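You operate a simulated robot arm through the tools that you are given. There is no shell and no other tool. Be economical: measure what you need, move in short steps, check, and stop when the job is done.

Carry out the task below with a simulated robot arm. There is one attempt and no reset: what you move stays moved.

TASK
Put the yellow battery from the top of the wooden table and the green battery in the wicker basket.
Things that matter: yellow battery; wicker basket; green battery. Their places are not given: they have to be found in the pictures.

It is judged by the outcome, as a careful person would: the job done as asked, and still so three seconds after it is handed in. It fails if anything else is knocked over, pushed out of place, dropped, spilled or broken.

THE ROBOT
A 7-joint arm with a two-finger parallel gripper, fixed in place. Base frame: the origin is at the foot of the arm, x ahead of it, y to its left, z up; the work surface is at about z = 0. Lengths are in cm, angles in rad, forces in N, time in s.
With the tool pointing down near the work surface it reaches from about 24 to 62 cm from the base axis. Its first joint turns from -1.152 to 1.152 rad. Payload 2.6 kg.
Tool frame: the origin (TCP) lies between the finger pads and is the grasp point; the fingertips stand 3 cm ahead of it; z points along the fingers, y is the line along which they close. The gripper opens to 9.4 cm. The fingers are 2.8 cm wide and 1 cm thick; the gripper's body (5 by 9.6 cm) begins 5.5 cm behind the TCP.
Orientation is told as [roll, pitch, yaw] about the base's x, y, z axes, in that order, counted from this pose: with the fingers straight down and closing along the base's y, the tool's x points along the base's -x, its y along +y and its z along -z.

THE INTERFACE
- The arm moves only by the tool servo_tool. Its argument "plan" is one flat list of numbers, 7 for each row, row after row: the closure in counts, from 0 (fully open) to 255 (shut), then the shift along the tool's x, y, z in cm, then the turn, a rotation vector about the tool's x, y, z in degrees. In form: [gripper, x, y, z, rx, ry, rz, gripper, x, y, z, rx, ry, rz, ...]. A call has 1 to 8 rows; each row shifts and turns the commanded pose from where the row before left it, along the tool's axes as they then stand. A row lasts 0.2 s, in which the tool goes at most 5 cm and 0.15 rad; a call with a longer step from one row to the next is refused whole, and so is a gripper value outside its range. A pose out of reach is approached as far as the arm can. The call stops where the force on the tool passes 40 N (or 10 N more than at its start, if that is more) or the arm is blocked; 0.2 s more then pass. The fingers move at their own pace (about 7.2 cm/s each) and stop on an object; they squeeze with about 29 N. The grip force told is the motor's: it shows also when the fingers shut on nothing. Time passes only in rows, and 0.2 s behind the last, so rows that do not move let the fingers close. It gives the time, the measured TCP pose, the force on the tool (base axes), the opening and the grip force at its end, in the units of the frame above (readings bear some noise), and new pictures: "show" is both (left out), scene, wrist or none.
- Cameras (640 x 400 px; columns grow to the right, rows downward): "scene" is fixed at [4.79, 43.79, 56.9]; the picture's right is [-0.68, -0.73, 0.00], its down [-0.38, 0.35, -0.86] and it looks along [0.63, -0.58, -0.51] (base axes); focal length 232 px, centre (320, 200). "wrist" rides on the gripper at [-3.7, 0, -5.8] in the tool frame; the picture's right is [0.00, -1.00, 0.00], its down [0.97, 0.00, -0.24] and it looks along [0.24, 0.00, 0.97] (tool axes); focal length 218 px, centre (320, 200).
- pixel_to_xyz(camera, pixels): for up to 12 pixels [column, row] of the newest picture of that camera ("zoom" is the newest enlarged one), the place [x, y, z] in the base frame of the surface seen there, good to about 0.2 cm. No time passes.
- inspect(camera, box): a new picture of the part [left, top, right, bottom] of that camera's present view, enlarged. No time passes.
- close_job(): hands the job in; it is judged then, once.

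Work in short steps. Measure before you move; look again where a grasp or a placing could have gone wrong, and mend it. You have 60 turns and 120 pictures in all, the two below and enlarged ones among them. Open the gripper and draw the arm clear of the work before you hand the job in, unless the task says otherwise; then end with one line.

The tools are called after "Emit:" as name(argument=value, ...) on one line, values as JSON. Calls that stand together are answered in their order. servo_tool: Moves the arm, as the interface text tells. Its arguments: {"type":"object","properties":{"plan":{"type":"array"},"show":{"type":"string","enum":["both","scene","wrist","none"]}},"required":["plan"]} The other tools are called the same way: pixel_to_xyz (camera, pixels) gives the place of the surface under pixels of a picture; inspect (camera, box) takes an enlarged picture of a part of a camera's view; close_job () hands the job in.

At the start:

```text
clock: 0.0
tool_pos: [29.42, -4.05, 44.71]
ee_rot: [0.003, 0.0, 0.0]
force: [-0.2, 0.3, -0.2]
width: 9.39
grip_force: 0.0
```

scene: 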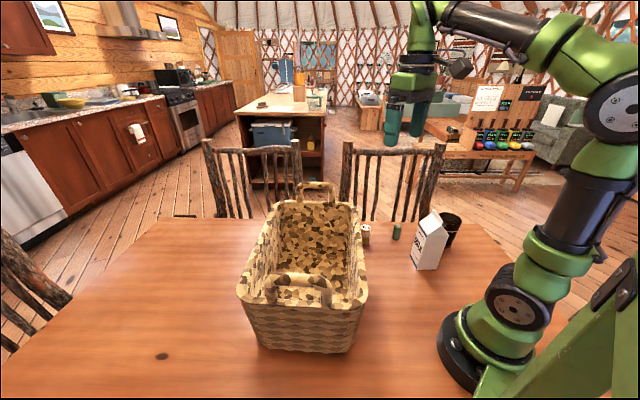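
wrist: 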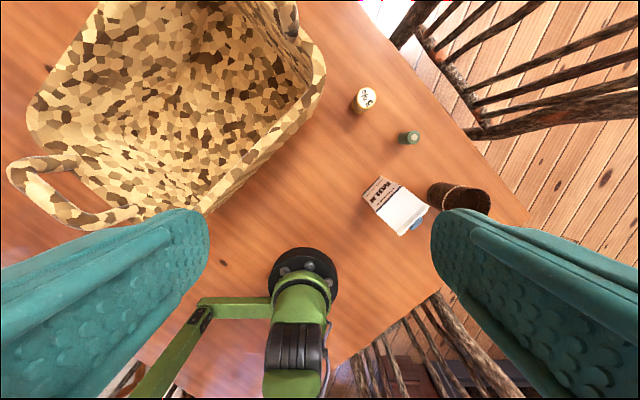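

The wrist view shows a cream/yellow item near (364,100) and a green one near (408,138). I'll enlarge both views around them.

Emit:
inspect(camera="scene", box=[230, 170, 470, 320])

Emit:
inspect(camera="wrist", box=[300, 60, 500, 260])

Emit:
pixel_to_xyz(camera="wrist", pixels=[[366, 98], [360, 110], [412, 138], [404, 139], [380, 190], [400, 215], [455, 190], [200, 80], [310, 70], [200, 195], [35, 100], [130, 215]])

Emit:
pixel_to_xyz(camera="scene", pixels=[[366, 228], [366, 242], [397, 228], [397, 238], [320, 230], [275, 205], [355, 208], [362, 290], [245, 285], [315, 185], [300, 278], [310, 250]])

```text
2.67 times, centred on (350, 245) of scene
```

zoom: 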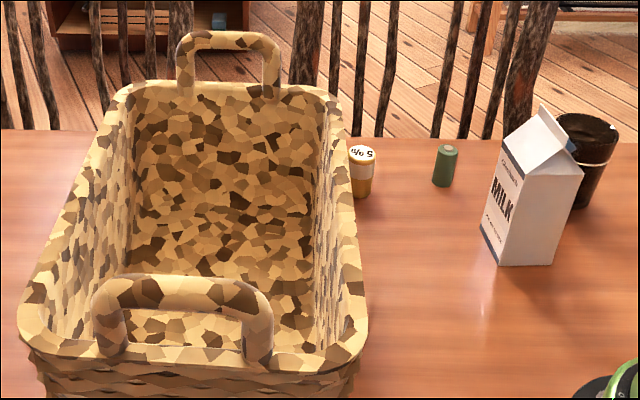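

```text
2.00 times, centred on (400, 160) of wrist
```

zoom: 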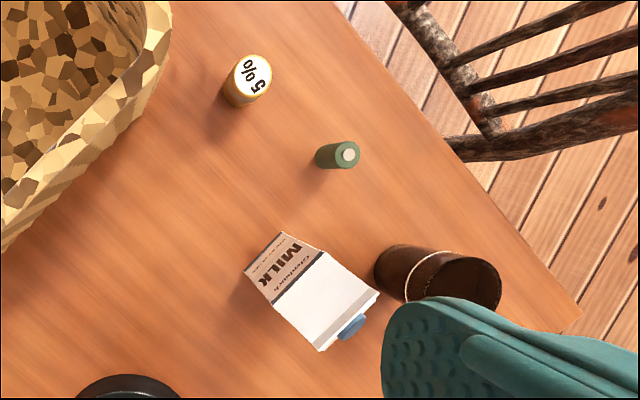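

```text
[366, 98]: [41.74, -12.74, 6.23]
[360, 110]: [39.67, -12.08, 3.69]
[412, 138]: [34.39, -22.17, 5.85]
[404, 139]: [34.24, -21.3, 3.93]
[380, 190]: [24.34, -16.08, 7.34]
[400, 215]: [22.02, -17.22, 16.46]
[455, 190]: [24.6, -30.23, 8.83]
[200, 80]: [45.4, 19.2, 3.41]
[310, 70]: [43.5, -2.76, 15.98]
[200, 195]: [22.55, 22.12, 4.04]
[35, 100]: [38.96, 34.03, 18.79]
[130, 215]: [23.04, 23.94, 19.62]
```

```text
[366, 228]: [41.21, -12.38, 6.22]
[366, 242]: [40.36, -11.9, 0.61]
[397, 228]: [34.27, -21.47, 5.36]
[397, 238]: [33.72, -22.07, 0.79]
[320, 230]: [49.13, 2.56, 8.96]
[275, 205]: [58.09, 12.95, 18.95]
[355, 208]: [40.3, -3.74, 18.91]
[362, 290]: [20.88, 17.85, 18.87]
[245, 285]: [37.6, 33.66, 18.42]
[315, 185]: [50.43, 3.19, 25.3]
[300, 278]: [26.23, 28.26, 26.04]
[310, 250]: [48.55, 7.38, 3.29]
```

The candidate with "5%" text is ambiguous, so I'll enlarge it and look for other yellow items.

Emit:
inspect(camera="scene", box=[345, 210, 417, 255])

Emit:
inspect(camera="wrist", box=[340, 75, 430, 155])

Emit:
inspect(camera="scene", box=[240, 180, 370, 310])

```text
8.89 times, centred on (381, 232) of scene
```

zoom: 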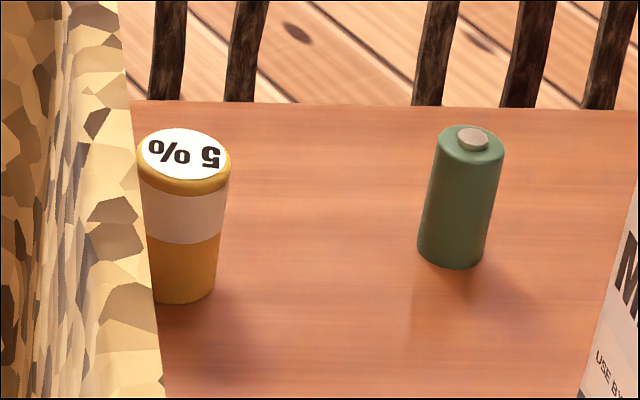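

```text
5.00 times, centred on (385, 115) of wrist
```

zoom: 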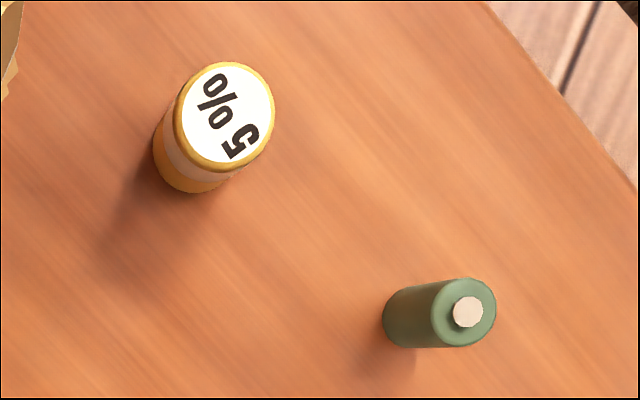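

```text
3.08 times, centred on (305, 245) of scene
```

zoom: 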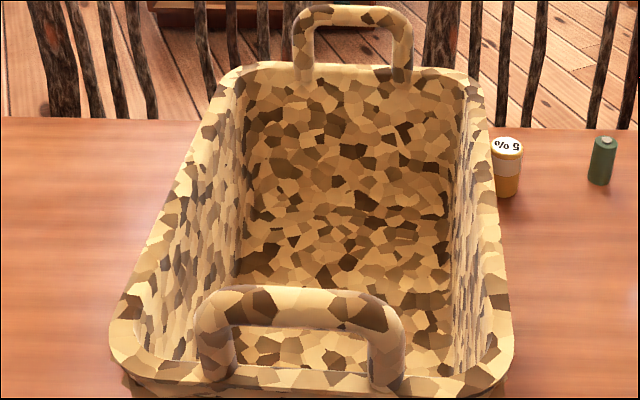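

The "5%" item looks like a yellow canister and may not be a battery. Before choosing, I'll move forward at height to see the table hidden behind the basket.

Emit:
servo_tool(plan=[0, -5, 0, 0, 0, 0, 0, 0, -5, 0, 0, 0, 0, 0, 0, -5, 0, 0, 0, 0, 0, 0, -4, 0, 0, 0, 0, 0])

```text
clock: 1.0
tool_pos: [44.6, -3.8, 43.27]
ee_rot: [0.0, -0.002, -0.001]
force: [-0.3, 0.4, 0.7]
width: 9.41
grip_force: 0.0
out of reach, approached as far as the arm can: row 3, 4
```

scene: 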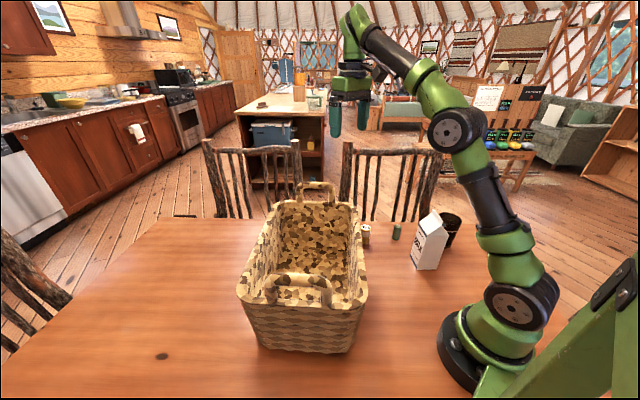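
wrist: 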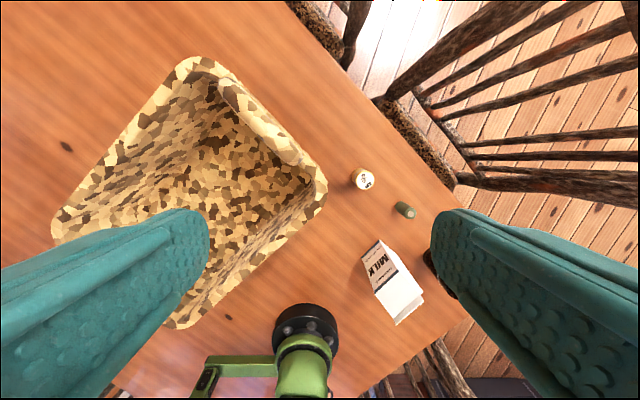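

No other candidates anywhere on the table: the yellow "5%" cell and the green cell are the two batteries. Measuring tops and basket rim now.

Emit:
inspect(camera="wrist", box=[280, 140, 440, 240])

Emit:
pixel_to_xyz(camera="wrist", pixels=[[363, 180], [406, 212], [403, 209], [324, 190], [190, 63], [310, 168], [250, 100], [65, 230], [180, 325], [290, 235], [210, 160], [230, 190]])

Emit:
pixel_to_xyz(camera="scene", pixels=[[365, 227], [398, 226], [350, 230], [361, 260], [364, 275], [425, 225], [440, 215], [320, 220], [300, 225], [325, 260], [290, 240], [350, 295]])

```text
4.00 times, centred on (360, 190) of wrist
```

zoom: 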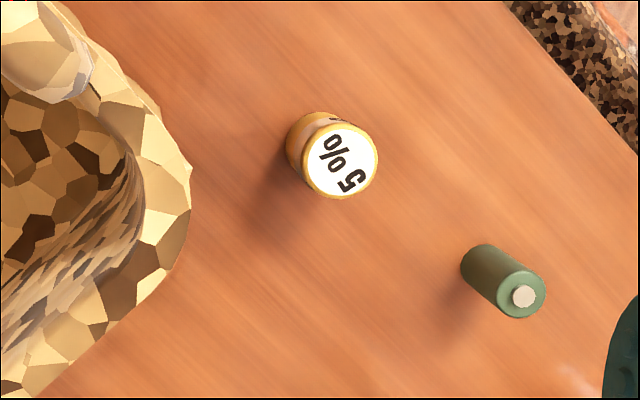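

```text
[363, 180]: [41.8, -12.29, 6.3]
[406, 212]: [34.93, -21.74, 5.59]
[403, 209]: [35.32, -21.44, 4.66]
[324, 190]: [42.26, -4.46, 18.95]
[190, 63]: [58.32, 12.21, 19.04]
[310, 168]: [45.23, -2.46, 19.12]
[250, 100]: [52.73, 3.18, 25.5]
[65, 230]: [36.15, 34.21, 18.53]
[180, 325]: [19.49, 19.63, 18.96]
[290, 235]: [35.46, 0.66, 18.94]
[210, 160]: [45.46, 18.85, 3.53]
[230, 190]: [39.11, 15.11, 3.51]
```

```text
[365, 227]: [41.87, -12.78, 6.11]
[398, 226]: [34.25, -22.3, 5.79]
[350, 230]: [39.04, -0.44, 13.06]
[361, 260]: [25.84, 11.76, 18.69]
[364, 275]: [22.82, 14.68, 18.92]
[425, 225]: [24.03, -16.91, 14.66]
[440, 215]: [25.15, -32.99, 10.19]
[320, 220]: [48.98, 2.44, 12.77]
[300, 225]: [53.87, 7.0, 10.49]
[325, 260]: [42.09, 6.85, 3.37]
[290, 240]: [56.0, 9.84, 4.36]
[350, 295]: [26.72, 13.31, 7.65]
```

Tops: yellow ≈(41.7,-12.7,6.3), green ≈(34.6,-22.4,5.8). The nearest basket corner is at (42.3,-4.5,19), which leaves room for the gripper. Moving above yellow.

Emit:
servo_tool(plan=[0, 1.45, -4.45, 0, 0, 0, 0, 0, 1.45, -4.45, 0, 0, 0, 0, 0, 0, 0, 4, 0, 0, 0, 0, 0, 0, 5, 0, 0, 0, 0, 0, 0, 5, 0, 0, 0, 0, 0, 0, 4, 0, 0, 0, 0, 0, 0, 0, 0, 0, 0])

```text
clock: 2.6
tool_pos: [41.9, -12.68, 25.5]
ee_rot: [0.002, -0.001, -0.002]
force: [0.5, 0.5, 0.2]
width: 9.4
grip_force: 0.1
```

scene: 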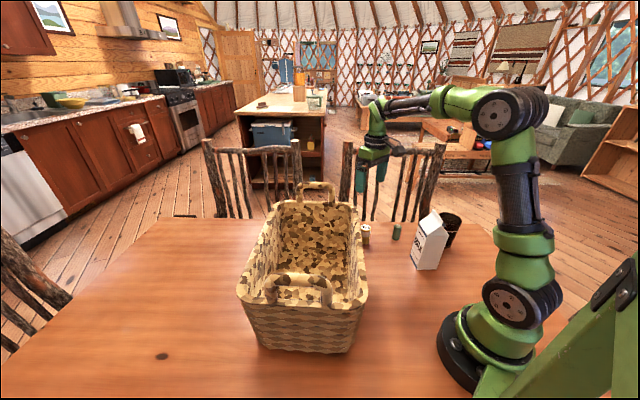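
wrist: 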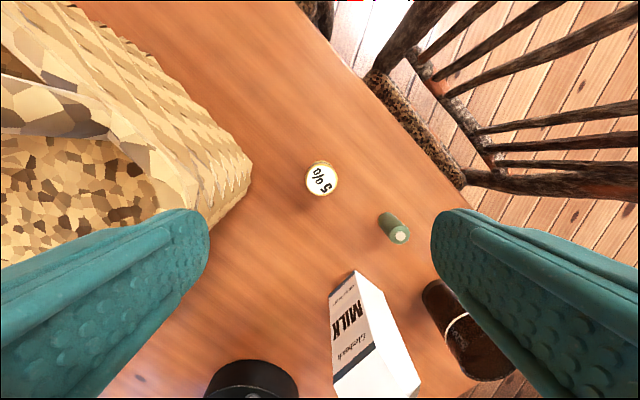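

Yellow top at pixel (321,180) computes to (41.8,-12.8): aligned. Descending, stopping above it to check.

Emit:
servo_tool(plan=[0, 0.1, -0.1, 5, 0, 0, 0, 0, 0, 0, 4, 0, 0, 0, 0, 0, 0, 3, 0, 0, 0, 0, 0, 0, 2, 0, 0, 0, 0, 0, 0, 0, 0, 0, 0])

```text
clock: 3.8
tool_pos: [41.72, -12.63, 11.47]
ee_rot: [0.003, -0.003, -0.001]
force: [-0.1, -0.1, -0.8]
width: 9.4
grip_force: 0.0
```

scene: 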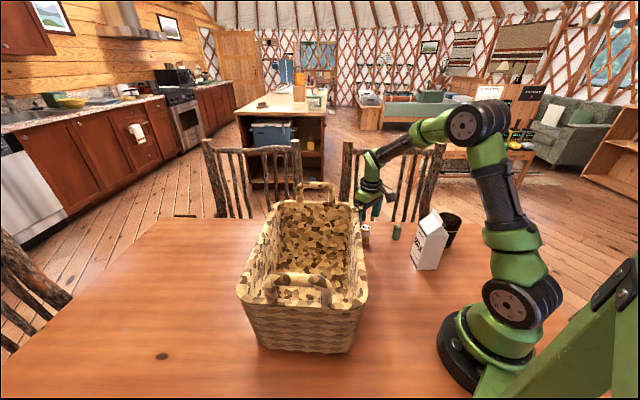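
wrist: 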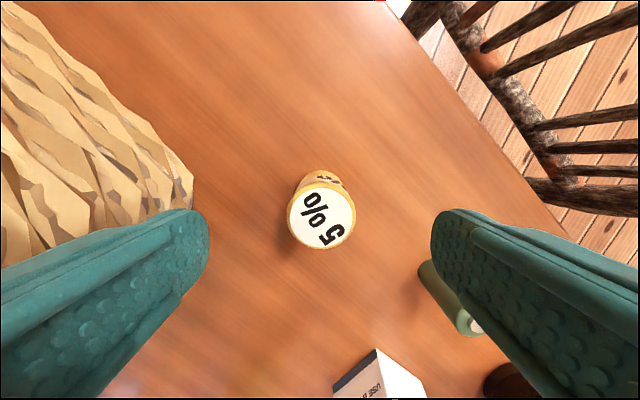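

Clear on both sides. Descending to grasp height and closing.

Emit:
servo_tool(plan=[0, 0, -0.1, 3, 0, 0, 0, 0, 0, 0, 3, 0, 0, 0, 0, 0, 0, 1.4, 0, 0, 0, 0, 0, 0, 0, 0, 0, 0, 255, 0, 0, 0, 0, 0, 0, 255, 0, 0, 0, 0, 0, 0, 255, 0, 0, 0, 0, 0, 0])

```text
clock: 5.4
tool_pos: [41.77, -12.79, 3.96]
ee_rot: [0.0, 0.0, -0.001]
force: [-0.3, -0.2, 0.3]
width: 3.64
grip_force: 28.5
```

scene: 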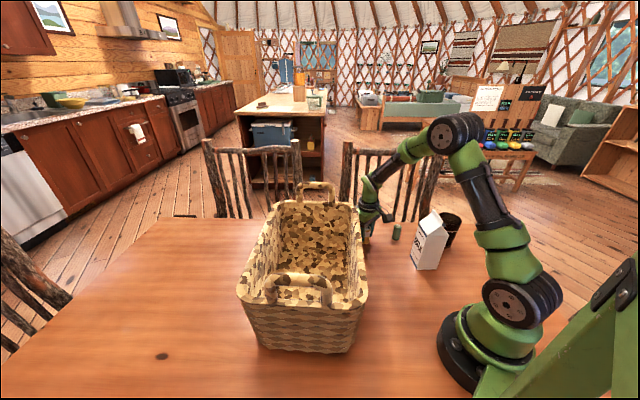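
wrist: 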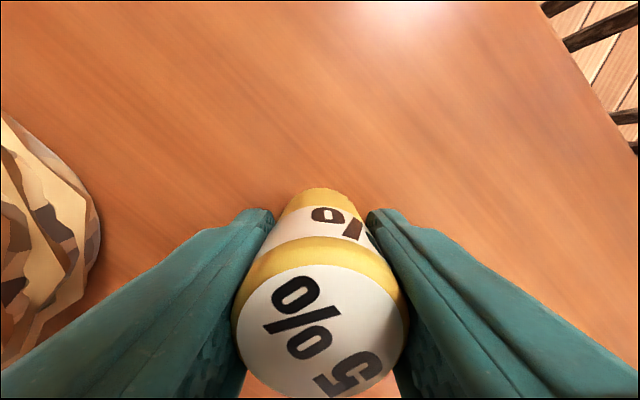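

Held at width 3.64. Lifting straight up to about z=36.

Emit:
servo_tool(plan=[255, 0, 0, -2, 0, 0, 0, 255, 0, 0, -5, 0, 0, 0, 255, 0, 0, -5, 0, 0, 0, 255, 0, 0, -5, 0, 0, 0, 255, 0, 0, -5, 0, 0, 0, 255, 0, 0, -5, 0, 0, 0, 255, 0, 0, -5, 0, 0, 0, 255, 0, 0, 0, 0, 0, 0], show="wrist")

```text
clock: 7.2
tool_pos: [41.85, -12.76, 35.91]
ee_rot: [0.0, -0.004, 0.002]
force: [1.1, -0.6, -0.6]
width: 3.66
grip_force: 28.8
```

wrist: 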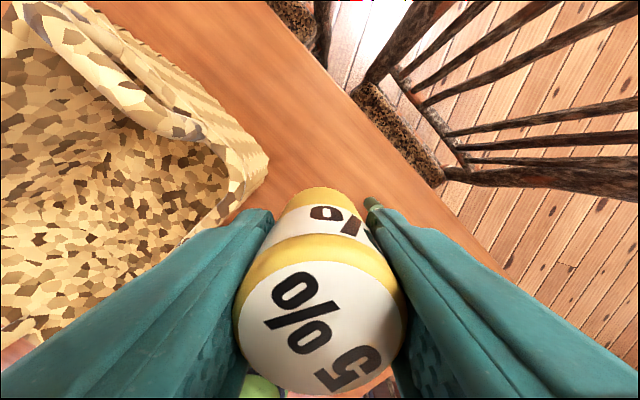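

Secure. Moving over the basket to about (43,13), staying above the handles (z 26).

Emit:
servo_tool(plan=[255, -0.3, 4.5, 0, 0, 0, 0, 255, -0.3, 4.5, 0, 0, 0, 0, 255, -0.3, 4.5, 0, 0, 0, 0, 255, -0.3, 4.5, 0, 0, 0, 0, 255, 0, 4.5, 0, 0, 0, 0, 255, 0, 3.3, 0, 0, 0, 0, 255, 0, 0, 0, 0, 0, 0])

Emit:
servo_tool(plan=[255, 0, 0, 0, 0, 0, -7.5, 255, 0, 0, 0, 0, 0, -7.5, 255, 0, 0, 0, 0, 0, -7.5, 255, 0, 0, 0, 0, 0, -7.5, 255, 0, 0, 0, 0, 0, -7.5, 255, 0, 0, 0, 0, 0, -7.5, 255, 0, 0, 0, 0, 0, 0])

```text
clock: 8.8
tool_pos: [42.95, 13.21, 36.01]
ee_rot: [0.002, -0.002, -0.001]
force: [0.3, 0.6, -0.6]
width: 3.65
grip_force: 28.9
```

scene: 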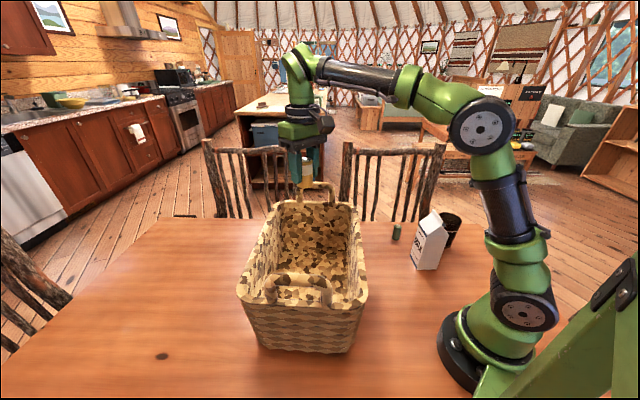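
wrist: 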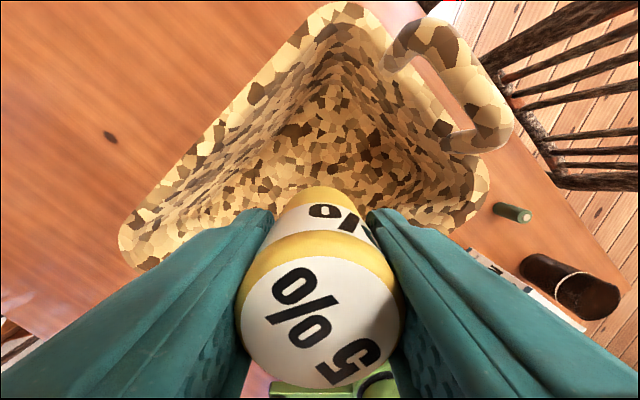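

```text
clock: 10.4
tool_pos: [42.83, 13.06, 35.95]
ee_rot: [0.001, -0.001, 0.789]
force: [0.0, 0.7, -0.8]
width: 3.65
grip_force: 28.6
```

scene: 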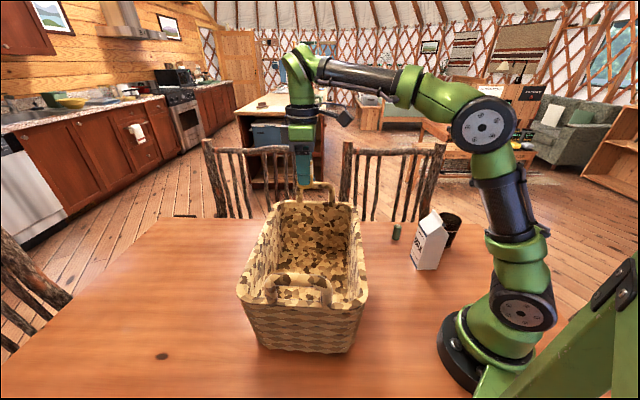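
wrist: 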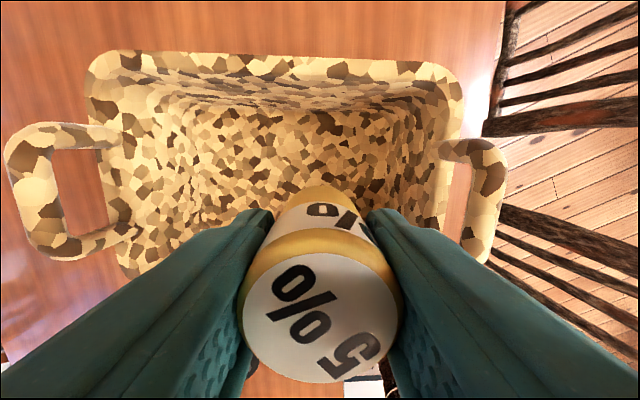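

Fingers now close along the basket's long axis, handles at left and right. Shifting 2 cm toward tool +x to centre, and descending into the basket part way.

Emit:
servo_tool(plan=[255, 2, 0, 3, 0, 0, 0, 255, 0, 0, 5, 0, 0, 0, 255, 0, 0, 5, 0, 0, 0, 255, 0, 0, 3, 0, 0, 0, 255, 0, 0, 0, 0, 0, 0])

```text
clock: 11.6
tool_pos: [41.49, 11.71, 19.9]
ee_rot: [0.0, -0.002, 0.783]
force: [-0.1, -0.9, -0.4]
width: 3.64
grip_force: 28.9
```

scene: 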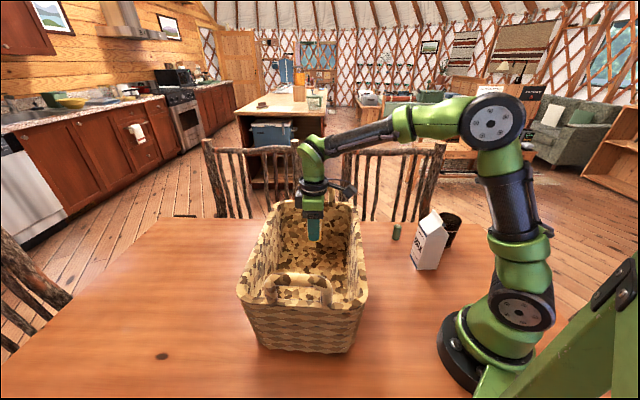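
wrist: 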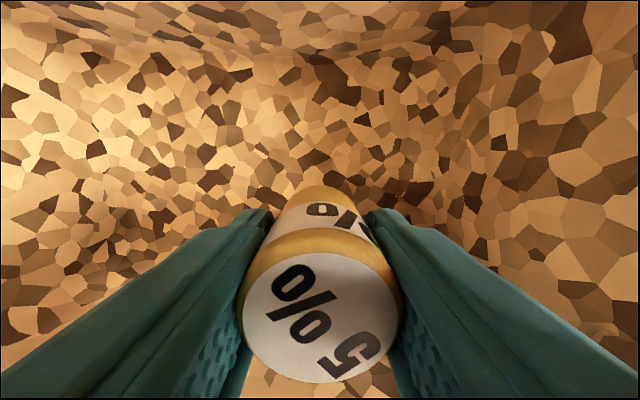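

Checking where the protruding part at scene (349,192) is relative to the rim before going deeper.

Emit:
pixel_to_xyz(camera="scene", pixels=[[349, 192], [352, 188], [335, 186], [315, 190], [303, 188], [314, 205], [308, 210], [314, 238], [310, 160], [325, 150]])

Emit:
pixel_to_xyz(camera="wrist", pixels=[[200, 200], [320, 150], [320, 60], [450, 200], [520, 200], [100, 200], [320, 20]])

Emit:
inspect(camera="scene", box=[270, 120, 390, 260])

```text
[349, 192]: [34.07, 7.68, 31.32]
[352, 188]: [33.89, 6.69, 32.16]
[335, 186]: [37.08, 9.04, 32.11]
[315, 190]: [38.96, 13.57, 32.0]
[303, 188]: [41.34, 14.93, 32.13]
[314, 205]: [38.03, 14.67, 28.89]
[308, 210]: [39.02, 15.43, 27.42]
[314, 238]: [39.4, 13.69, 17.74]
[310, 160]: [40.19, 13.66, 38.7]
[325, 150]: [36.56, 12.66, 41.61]
```

```text
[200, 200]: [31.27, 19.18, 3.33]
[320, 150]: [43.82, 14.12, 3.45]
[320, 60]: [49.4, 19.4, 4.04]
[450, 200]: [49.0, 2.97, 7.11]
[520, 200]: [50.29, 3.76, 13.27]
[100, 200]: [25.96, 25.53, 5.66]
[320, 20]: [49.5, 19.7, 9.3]
```

```text
2.86 times, centred on (330, 190) of scene
```

zoom: 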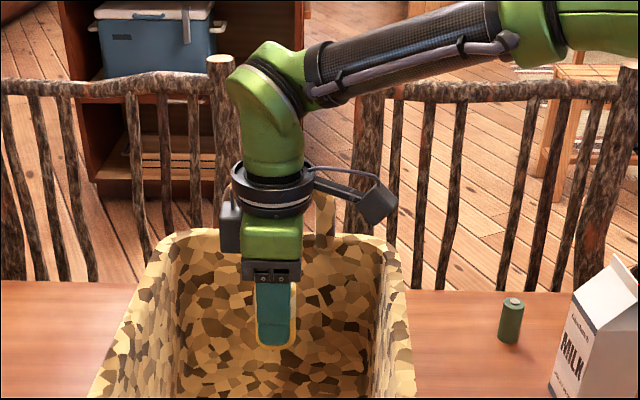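

A bracket sticks out ~9 cm on tool +x and would come near the rim. I'll shift 2.7 cm back in tool −x, then descend to z≈8 (floor is 3.4).

Emit:
servo_tool(plan=[255, -2.7, 0, 0, 0, 0, 0, 255, 0, 0, 4, 0, 0, 0, 255, 0, 0, 4, 0, 0, 0, 255, 0, 0, 2.5, 0, 0, 0, 255, 0, 0, 1.2, 0, 0, 0, 255, 0, 0, 0, 0, 0, 0])

```text
clock: 13.0
tool_pos: [43.51, 13.48, 8.32]
ee_rot: [0.001, -0.002, 0.787]
force: [0.1, -0.1, -0.1]
width: 3.62
grip_force: 29.2
```

scene: 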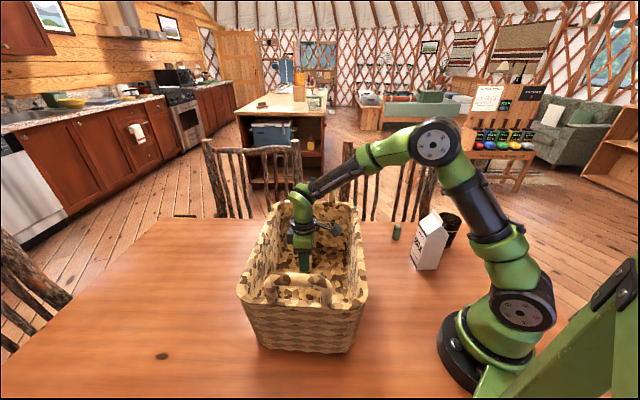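
wrist: 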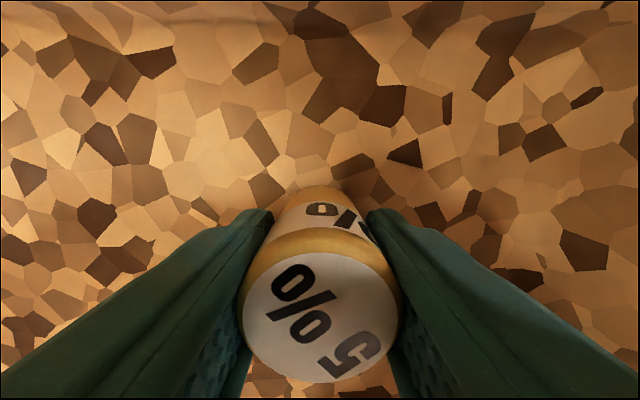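

No contact so far. Lowering the last ~0.7 cm, opening, then rising.

Emit:
servo_tool(plan=[255, 0, 0, 0.4, 0, 0, 0, 255, 0, 0, 0.3, 0, 0, 0, 255, 0, 0, 0, 0, 0, 0, 120, 0, 0, 0, 0, 0, 0, 80, 0, 0, 0, 0, 0, 0, 80, 0, 0, 0, 0, 0, 0])

```text
clock: 14.4
tool_pos: [43.44, 13.57, 7.46]
ee_rot: [0.0, -0.002, 0.785]
force: [0.6, -0.4, -1.2]
width: 6.44
grip_force: 0.0
```

scene: 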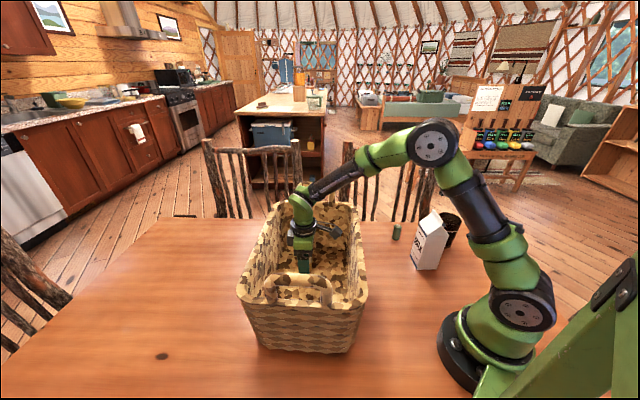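
wrist: 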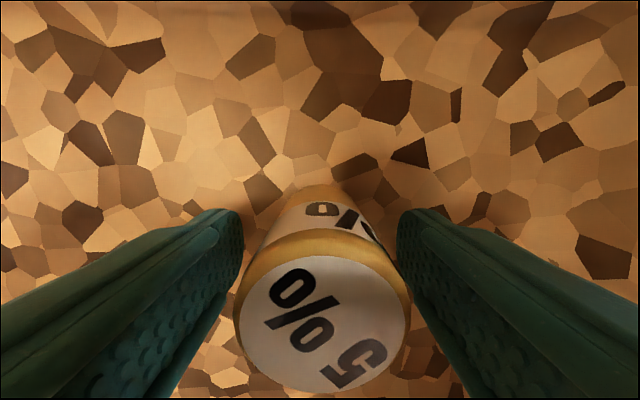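

Released and standing upright. Rising straight up to z≈36.

Emit:
servo_tool(plan=[80, 0, 0, -2, 0, 0, 0, 80, 0, 0, -4.5, 0, 0, 0, 80, 0, 0, -5, 0, 0, 0, 80, 0, 0, -5, 0, 0, 0, 80, 0, 0, -5, 0, 0, 0, 80, 0, 0, -5, 0, 0, 0, 0, 0, 0, -2.5, 0, 0, 0, 0, 0, 0, 0, 0, 0, 0])

Emit:
servo_tool(plan=[0, 0, 0, 0, 0, 0, 7.5, 0, 0, 0, 0, 0, 0, 7.5, 0, 0, 0, 0, 0, 0, 7.5, 0, 0, 0, 0, 0, 0, 7.5, 0, 0, 0, 0, 0, 0, 7.5, 0, 0, 0, 0, 0, 0, 7.5, 0, 0, 0, 0, 0, 0, 0], show="scene")

```text
clock: 16.2
tool_pos: [43.59, 13.5, 36.62]
ee_rot: [0.0, -0.001, 0.784]
force: [-0.7, 0.8, 0.5]
width: 9.4
grip_force: 0.1
```

scene: 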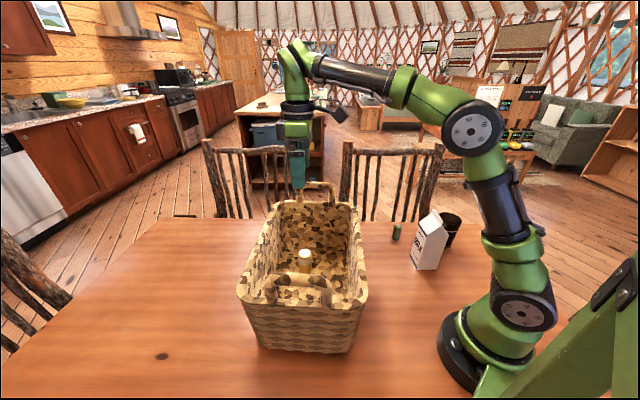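
wrist: 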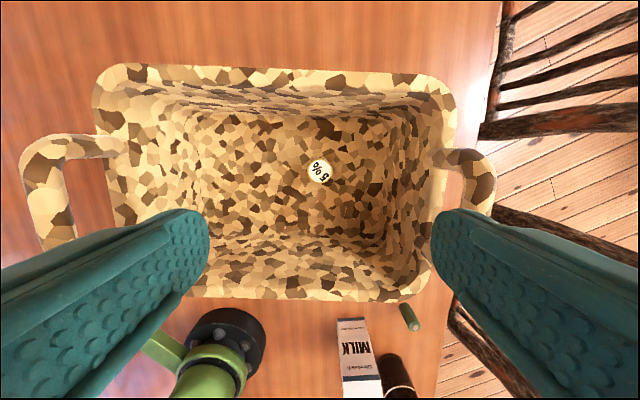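

```text
clock: 17.8
tool_pos: [43.33, 13.52, 36.56]
ee_rot: [0.001, -0.001, -0.002]
force: [-0.3, 0.2, -0.1]
width: 9.4
grip_force: 0.1
```

scene: 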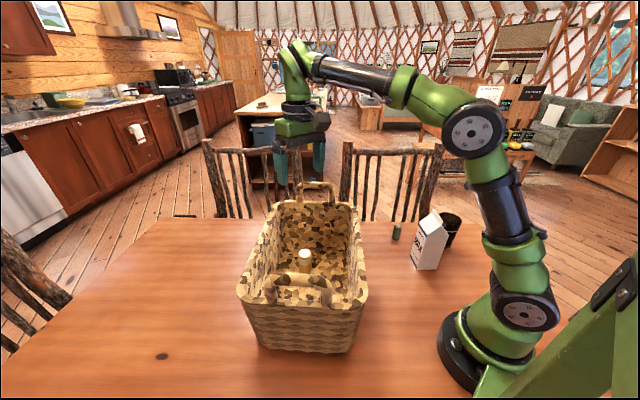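

Yellow is upright inside the basket. Now traversing above the green battery and measuring the milk carton and cup.

Emit:
servo_tool(plan=[0, 1.1, -4.5, 0, 0, 0, 0, 0, 1.1, -4.5, 0, 0, 0, 0, 0, 1.1, -4.5, 0, 0, 0, 0, 0, 1.1, -4.5, 0, 0, 0, 0, 0, 1.1, -4.5, 0, 0, 0, 0, 0, 1.1, -4.5, 0, 0, 0, 0, 0, 1.1, -4.5, 0, 0, 0, 0, 0, 1.0, -4.5, 0, 0, 0, 0])

Emit:
servo_tool(plan=[0, 0, 0, 0, 0, 0, -8, 0, 0, 0, 0, 0, 0, -8, 0, 0, 0, 0, 0, 0, -8, 0, 0, 0, 0, 0, 0, -8, 0, 0, 0, 0, 0, 0, 0])

```text
clock: 19.6
tool_pos: [34.59, -22.59, 36.54]
ee_rot: [0.001, -0.001, -0.001]
force: [-0.1, 0.3, 0.4]
width: 9.39
grip_force: 0.0
```

scene: 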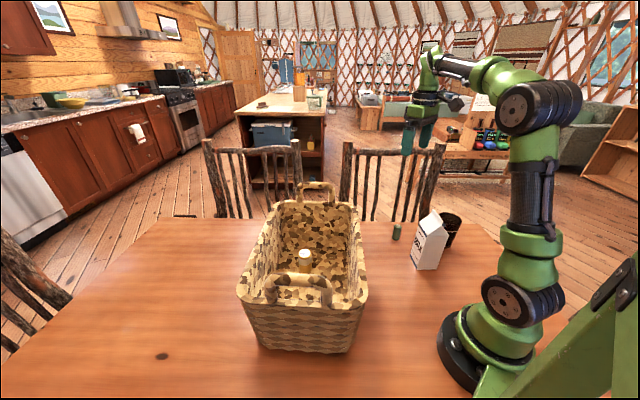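
wrist: 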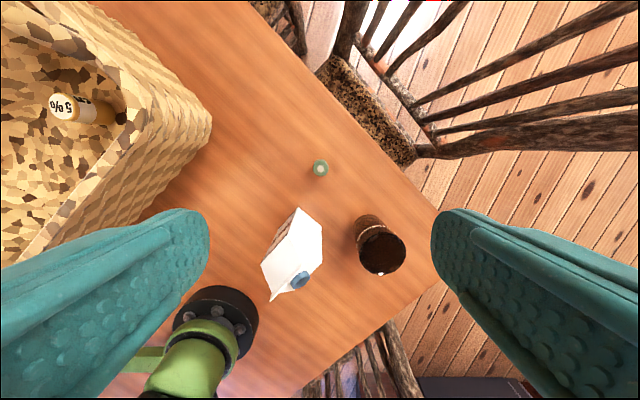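

```text
clock: 20.8
tool_pos: [34.7, -22.46, 36.54]
ee_rot: [0.001, -0.001, 0.559]
force: [-0.3, 0.4, -0.1]
width: 9.4
grip_force: 0.1
```

scene: 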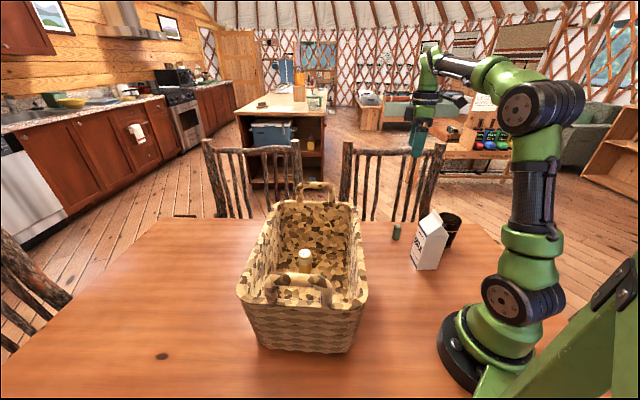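
wrist: 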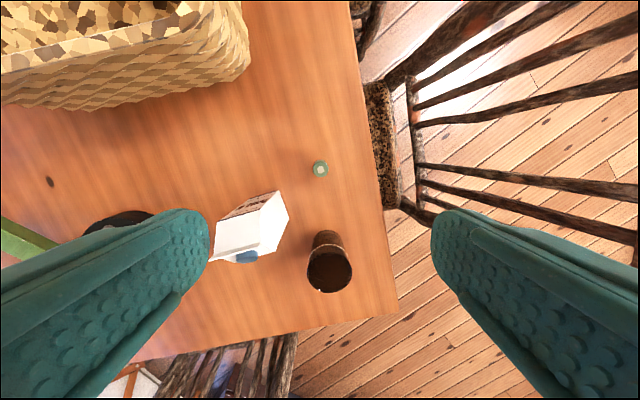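

Emit:
pixel_to_xyz(camera="wrist", pixels=[[320, 168], [286, 215], [280, 196], [255, 208], [260, 240], [328, 236], [328, 256], [330, 292], [350, 268], [309, 270], [245, 256], [222, 225]])

Emit:
pixel_to_xyz(camera="scene", pixels=[[433, 212], [447, 232], [418, 235], [415, 262], [438, 268], [450, 214], [460, 218], [462, 98], [458, 102]])

Emit:
inspect(camera="wrist", box=[200, 130, 400, 300])

```text
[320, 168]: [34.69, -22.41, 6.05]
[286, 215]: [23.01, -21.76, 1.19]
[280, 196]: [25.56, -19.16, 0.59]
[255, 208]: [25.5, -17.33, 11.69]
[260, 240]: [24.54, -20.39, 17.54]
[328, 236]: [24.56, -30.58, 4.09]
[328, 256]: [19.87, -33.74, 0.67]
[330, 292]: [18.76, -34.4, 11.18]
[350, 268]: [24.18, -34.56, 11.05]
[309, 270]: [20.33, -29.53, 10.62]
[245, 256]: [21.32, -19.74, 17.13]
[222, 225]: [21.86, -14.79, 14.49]
```

```text
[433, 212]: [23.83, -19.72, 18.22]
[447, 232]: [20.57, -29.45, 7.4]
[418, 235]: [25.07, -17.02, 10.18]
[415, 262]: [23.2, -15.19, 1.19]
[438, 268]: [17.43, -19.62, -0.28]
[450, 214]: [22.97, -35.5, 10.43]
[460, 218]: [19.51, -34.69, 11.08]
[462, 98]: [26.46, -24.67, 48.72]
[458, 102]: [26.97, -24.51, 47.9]
```

```text
2.35 times, centred on (300, 215) of wrist
```

zoom: 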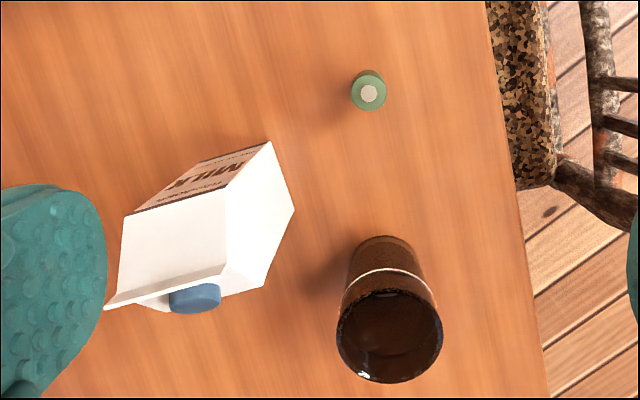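

Milk gable top is near (24.5,-20.4,17.5) and the cup top near z 11. I'll yaw further to about 56° so the bracket stays away from the milk, narrow the fingers to ~6 cm, and descend part way.

Emit:
servo_tool(plan=[90, 0, 0, 0, 0, 0, -8, 90, 0, 0, 0, 0, 0, -8, 90, 0, 0, 0, 0, 0, -8, 90, 0, 0, 5, 0, 0, 0, 90, 0, 0, 5, 0, 0, 0, 90, 0, 0, 5, 0, 0, 0, 90, 0, 0, 4, 0, 0, 0, 90, 0, 0, 0, 0, 0, 0])

Emit:
inspect(camera="scene", box=[360, 130, 500, 280])

```text
clock: 22.6
tool_pos: [34.61, -22.42, 17.55]
ee_rot: [-0.002, -0.002, 0.973]
force: [-0.5, -0.3, 0.2]
width: 6.05
grip_force: 0.1
```

scene: 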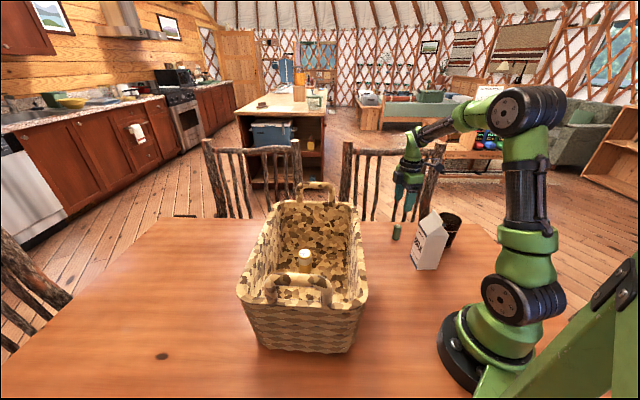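
wrist: 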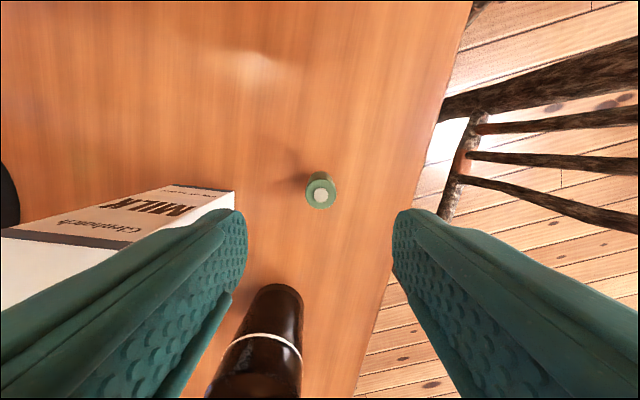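

```text
2.67 times, centred on (430, 205) of scene
```

zoom: 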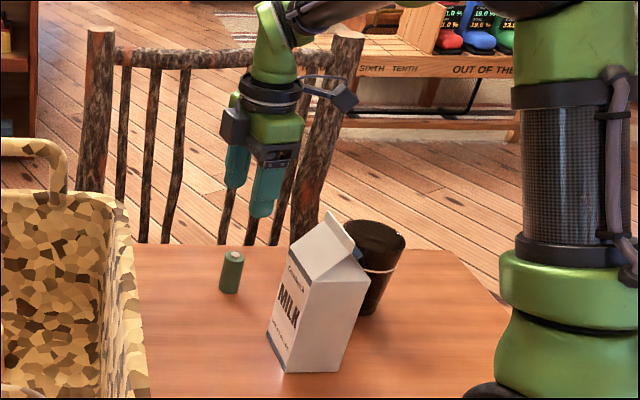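

Emit:
pixel_to_xyz(camera="wrist", pixels=[[320, 194], [231, 195], [228, 203], [205, 190], [180, 188], [150, 215], [290, 290]])

Emit:
pixel_to_xyz(camera="zoom", pixels=[[345, 98], [340, 108], [330, 90], [325, 212], [290, 275], [300, 250], [275, 355]])

```text
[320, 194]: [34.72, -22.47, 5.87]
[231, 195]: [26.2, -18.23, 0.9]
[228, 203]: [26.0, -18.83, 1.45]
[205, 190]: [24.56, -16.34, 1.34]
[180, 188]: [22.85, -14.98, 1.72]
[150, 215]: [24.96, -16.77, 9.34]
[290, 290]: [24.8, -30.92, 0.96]
```

```text
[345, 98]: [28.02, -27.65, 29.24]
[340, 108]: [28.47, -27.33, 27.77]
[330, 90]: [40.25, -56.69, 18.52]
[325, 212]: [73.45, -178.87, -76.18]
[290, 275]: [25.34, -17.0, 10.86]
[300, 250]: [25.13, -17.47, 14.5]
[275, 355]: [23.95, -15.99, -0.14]
```

Milk reaches only x≈26.3, gripper body x≥29, bracket passes above the cup. Battery is centred under the TCP. Descending and closing.

Emit:
servo_tool(plan=[90, 0, 0, 4, 0, 0, 0, 90, 0, 0, 4, 0, 0, 0, 90, 0, 0, 3.5, 0, 0, 0, 90, 0, 0, 2, 0, 0, 0, 90, 0, 0, 0, 0, 0, 0, 255, 0, 0, 0, 0, 0, 0, 255, 0, 0, 0, 0, 0, 0, 255, 0, 0, 0, 0, 0, 0])

```text
clock: 24.4
tool_pos: [34.7, -22.38, 4.17]
ee_rot: [0.0, -0.001, 0.977]
force: [0.0, 0.8, -0.6]
width: 2.43
grip_force: 29.3
```

scene: 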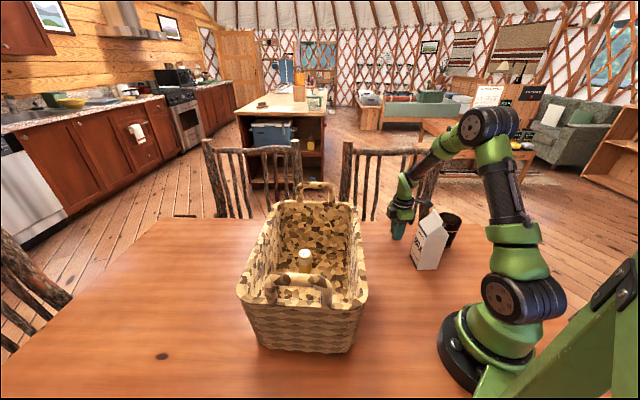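
wrist: 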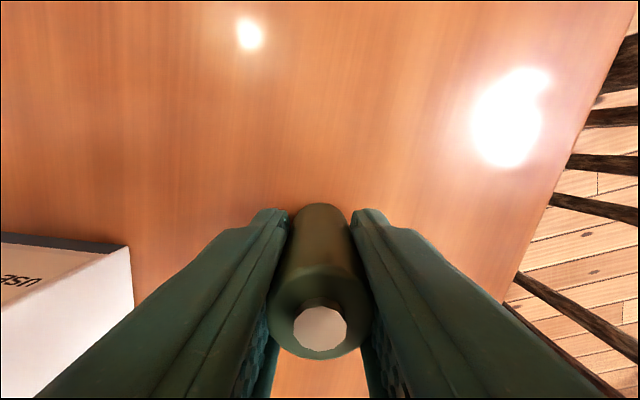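

Held at width 2.43. Lifting straight up.

Emit:
servo_tool(plan=[255, 0, 0, -2, 0, 0, 0, 255, 0, 0, -5, 0, 0, 0, 255, 0, 0, -5, 0, 0, 0, 255, 0, 0, -5, 0, 0, 0, 255, 0, 0, -5, 0, 0, 0, 255, 0, 0, -5, 0, 0, 0, 255, 0, 0, -5, 0, 0, 0, 255, 0, 0, 0, 0, 0, 0])

```text
clock: 26.2
tool_pos: [34.66, -22.43, 36.15]
ee_rot: [0.0, -0.003, 0.977]
force: [-0.7, -0.3, -0.8]
width: 2.4
grip_force: 29.1
```

scene: 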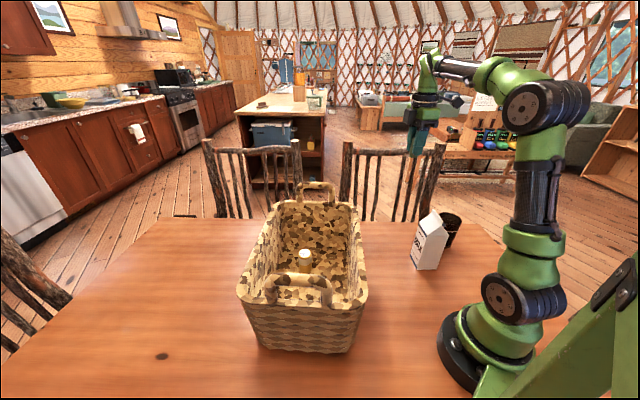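
wrist: 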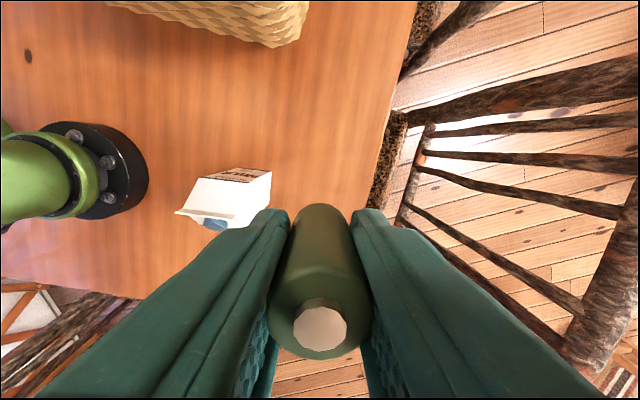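

Secure. Turning back to 45° yaw and traversing over the basket toward (37.3,20.1), clear of the yellow battery.

Emit:
servo_tool(plan=[255, 0, 0, 0, 0, 0, 5.5, 255, 0, 0, 0, 0, 0, 5.5, 255, -3.545, 3.13, 0, 0, 0, 0, 255, -3.545, 3.13, 0, 0, 0, 0, 255, -3.545, 3.13, 0, 0, 0, 0, 255, -3.545, 3.13, 0, 0, 0, 0, 255, -3.545, 3.13, 0, 0, 0, 0], show="none")

Emit:
servo_tool(plan=[255, -3.545, 3.13, 0, 0, 0, 0, 255, -3.545, 3.13, 0, 0, 0, 0, 255, -3.545, 3.13, 0, 0, 0, 0, 255, -3.545, 3.13, 0, 0, 0, 0, 255, 0, 0, 0, 0, 0, 0])

```text
clock: 27.8
tool_pos: [36.14, 1.31, 36.3]
ee_rot: [-0.001, 0.0, 0.784]
force: [-0.8, -0.1, -0.5]
width: 2.43
grip_force: 29.2
```

```text
clock: 29.0
tool_pos: [37.38, 19.95, 36.26]
ee_rot: [-0.001, -0.002, 0.786]
force: [0.1, -0.1, -0.1]
width: 2.41
grip_force: 29.2
```

scene: 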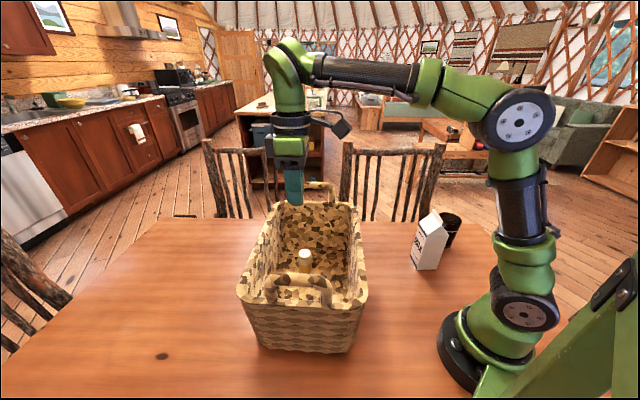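
wrist: 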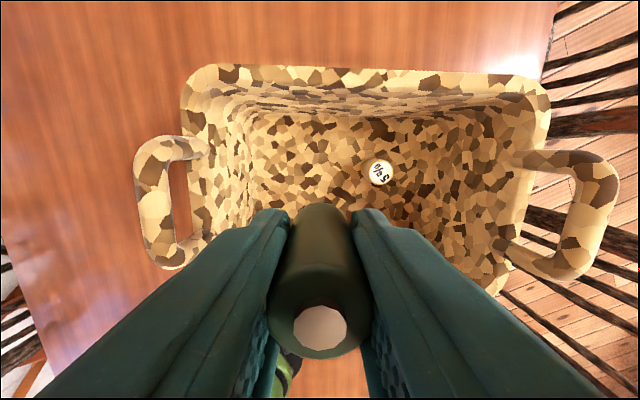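

Positioned left of the yellow battery with good spacing and the same bracket clearance as before. Descending to just above the floor.

Emit:
servo_tool(plan=[255, 0, 0, 5, 0, 0, 0, 255, 0, 0, 5, 0, 0, 0, 255, 0, 0, 5, 0, 0, 0, 255, 0, 0, 5, 0, 0, 0, 255, 0, 0, 4, 0, 0, 0, 255, 0, 0, 3, 0, 0, 0, 255, 0, 0, 1, 0, 0, 0, 255, 0, 0, 0, 0, 0, 0])

```text
clock: 30.8
tool_pos: [37.38, 19.97, 7.99]
ee_rot: [0.002, -0.002, 0.785]
force: [-0.3, -0.3, -1.5]
width: 2.45
grip_force: 29.6
```

scene: 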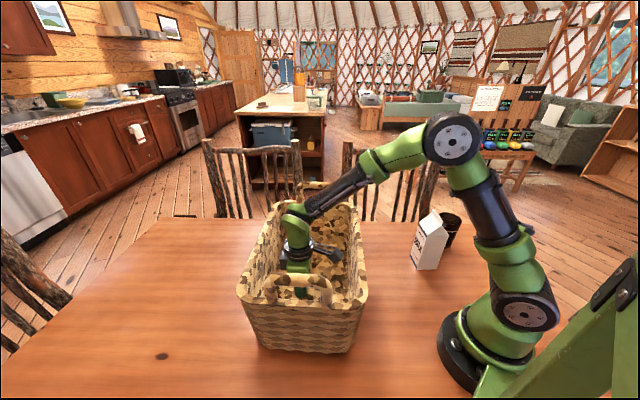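
wrist: 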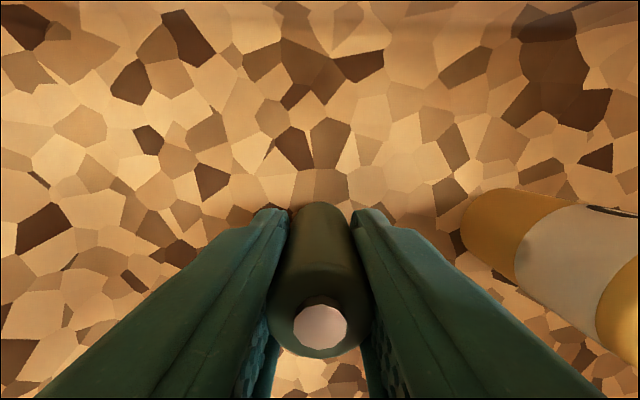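

Just above the floor. Lowering 0.3 cm, opening to about 5 cm, then rising.

Emit:
servo_tool(plan=[255, 0, 0, 0.3, 0, 0, 0, 255, 0, 0, 0, 0, 0, 0, 150, 0, 0, 0, 0, 0, 0, 120, 0, 0, 0, 0, 0, 0, 120, 0, 0, 0, 0, 0, 0], show="wrist")

Emit:
servo_tool(plan=[120, 0, 0, -2, 0, 0, 0, 120, 0, 0, -4.5, 0, 0, 0, 120, 0, 0, -5, 0, 0, 0, 120, 0, 0, -5, 0, 0, 0, 120, 0, 0, -5, 0, 0, 0, 120, 0, 0, -5, 0, 0, 0, 0, 0, 0, -3, 0, 0, 0, 0, 0, 0, 0, 0, 0, 0])

```text
clock: 32.0
tool_pos: [37.46, 20.08, 7.69]
ee_rot: [0.0, -0.002, 0.785]
force: [-0.3, 0.2, 0.1]
width: 4.96
grip_force: 0.0
```

wrist: 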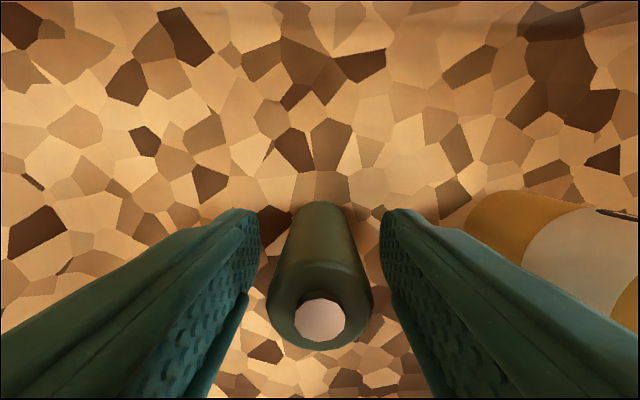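

```text
clock: 33.8
tool_pos: [37.31, 20.18, 37.31]
ee_rot: [0.001, -0.003, 0.786]
force: [-0.3, -0.2, 1.4]
width: 9.4
grip_force: 0.0
```

scene: 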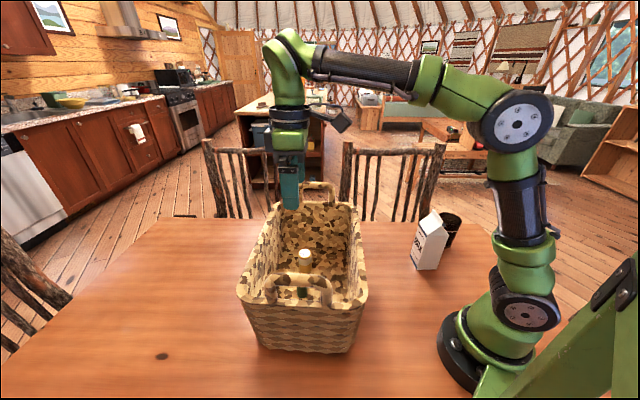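
wrist: 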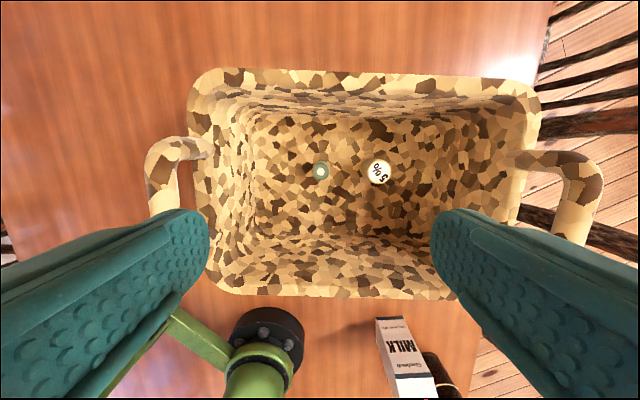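

Both batteries stand upright in the basket at wrist pixels (320,172) and (377,172). Drawing the arm off to the side at height.

Emit:
servo_tool(plan=[0, 3.2, -3.2, -0.5, 0, 0, 0, 0, 3.2, -3.2, 0, 0, 0, 0, 0, 3.2, -3.2, 0, 0, 0, 0, 0, 3.2, -3.2, 0, 0, 0, 0, 0, 3.2, -3.2, 0, 0, 0, 0, 0, 3.2, -3.2, 0, 0, 0, 0, 0, 0, 0, 0, 0, 0, 0])

```text
clock: 35.4
tool_pos: [37.4, -7.12, 37.74]
ee_rot: [0.001, -0.001, 0.786]
force: [-0.8, 0.5, -0.2]
width: 9.42
grip_force: 0.0
```

scene: 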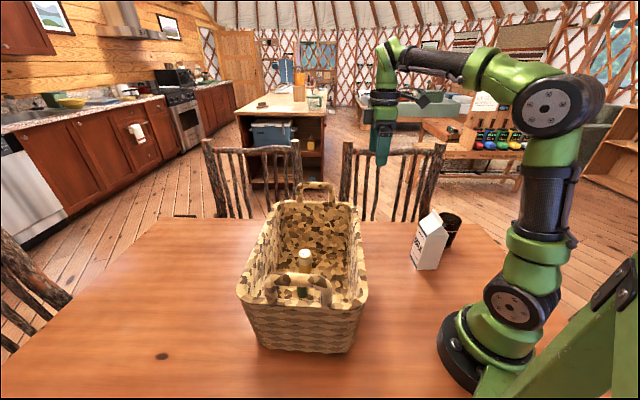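
wrist: 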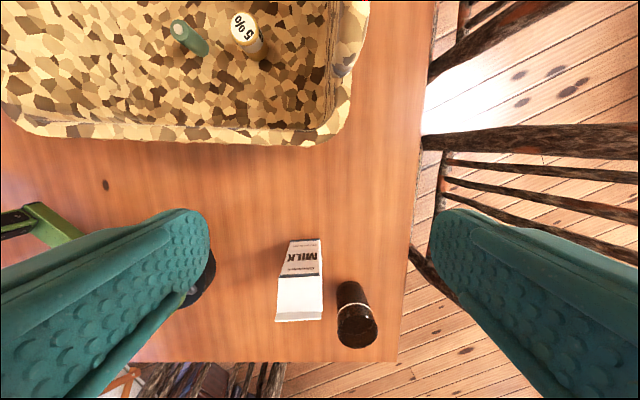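

Both batteries are in the basket, the milk and cup are where they were, and the gripper is open and clear, so I'm handing in.

Emit:
close_job()

```text
The job is handed in.
```

The yellow and green batteries are both standing upright in the wicker basket, and nothing else on the table was moved. I took the yellow cylinder marked "5%" to be the yellow battery because it was the only yellow item I could see on the table.
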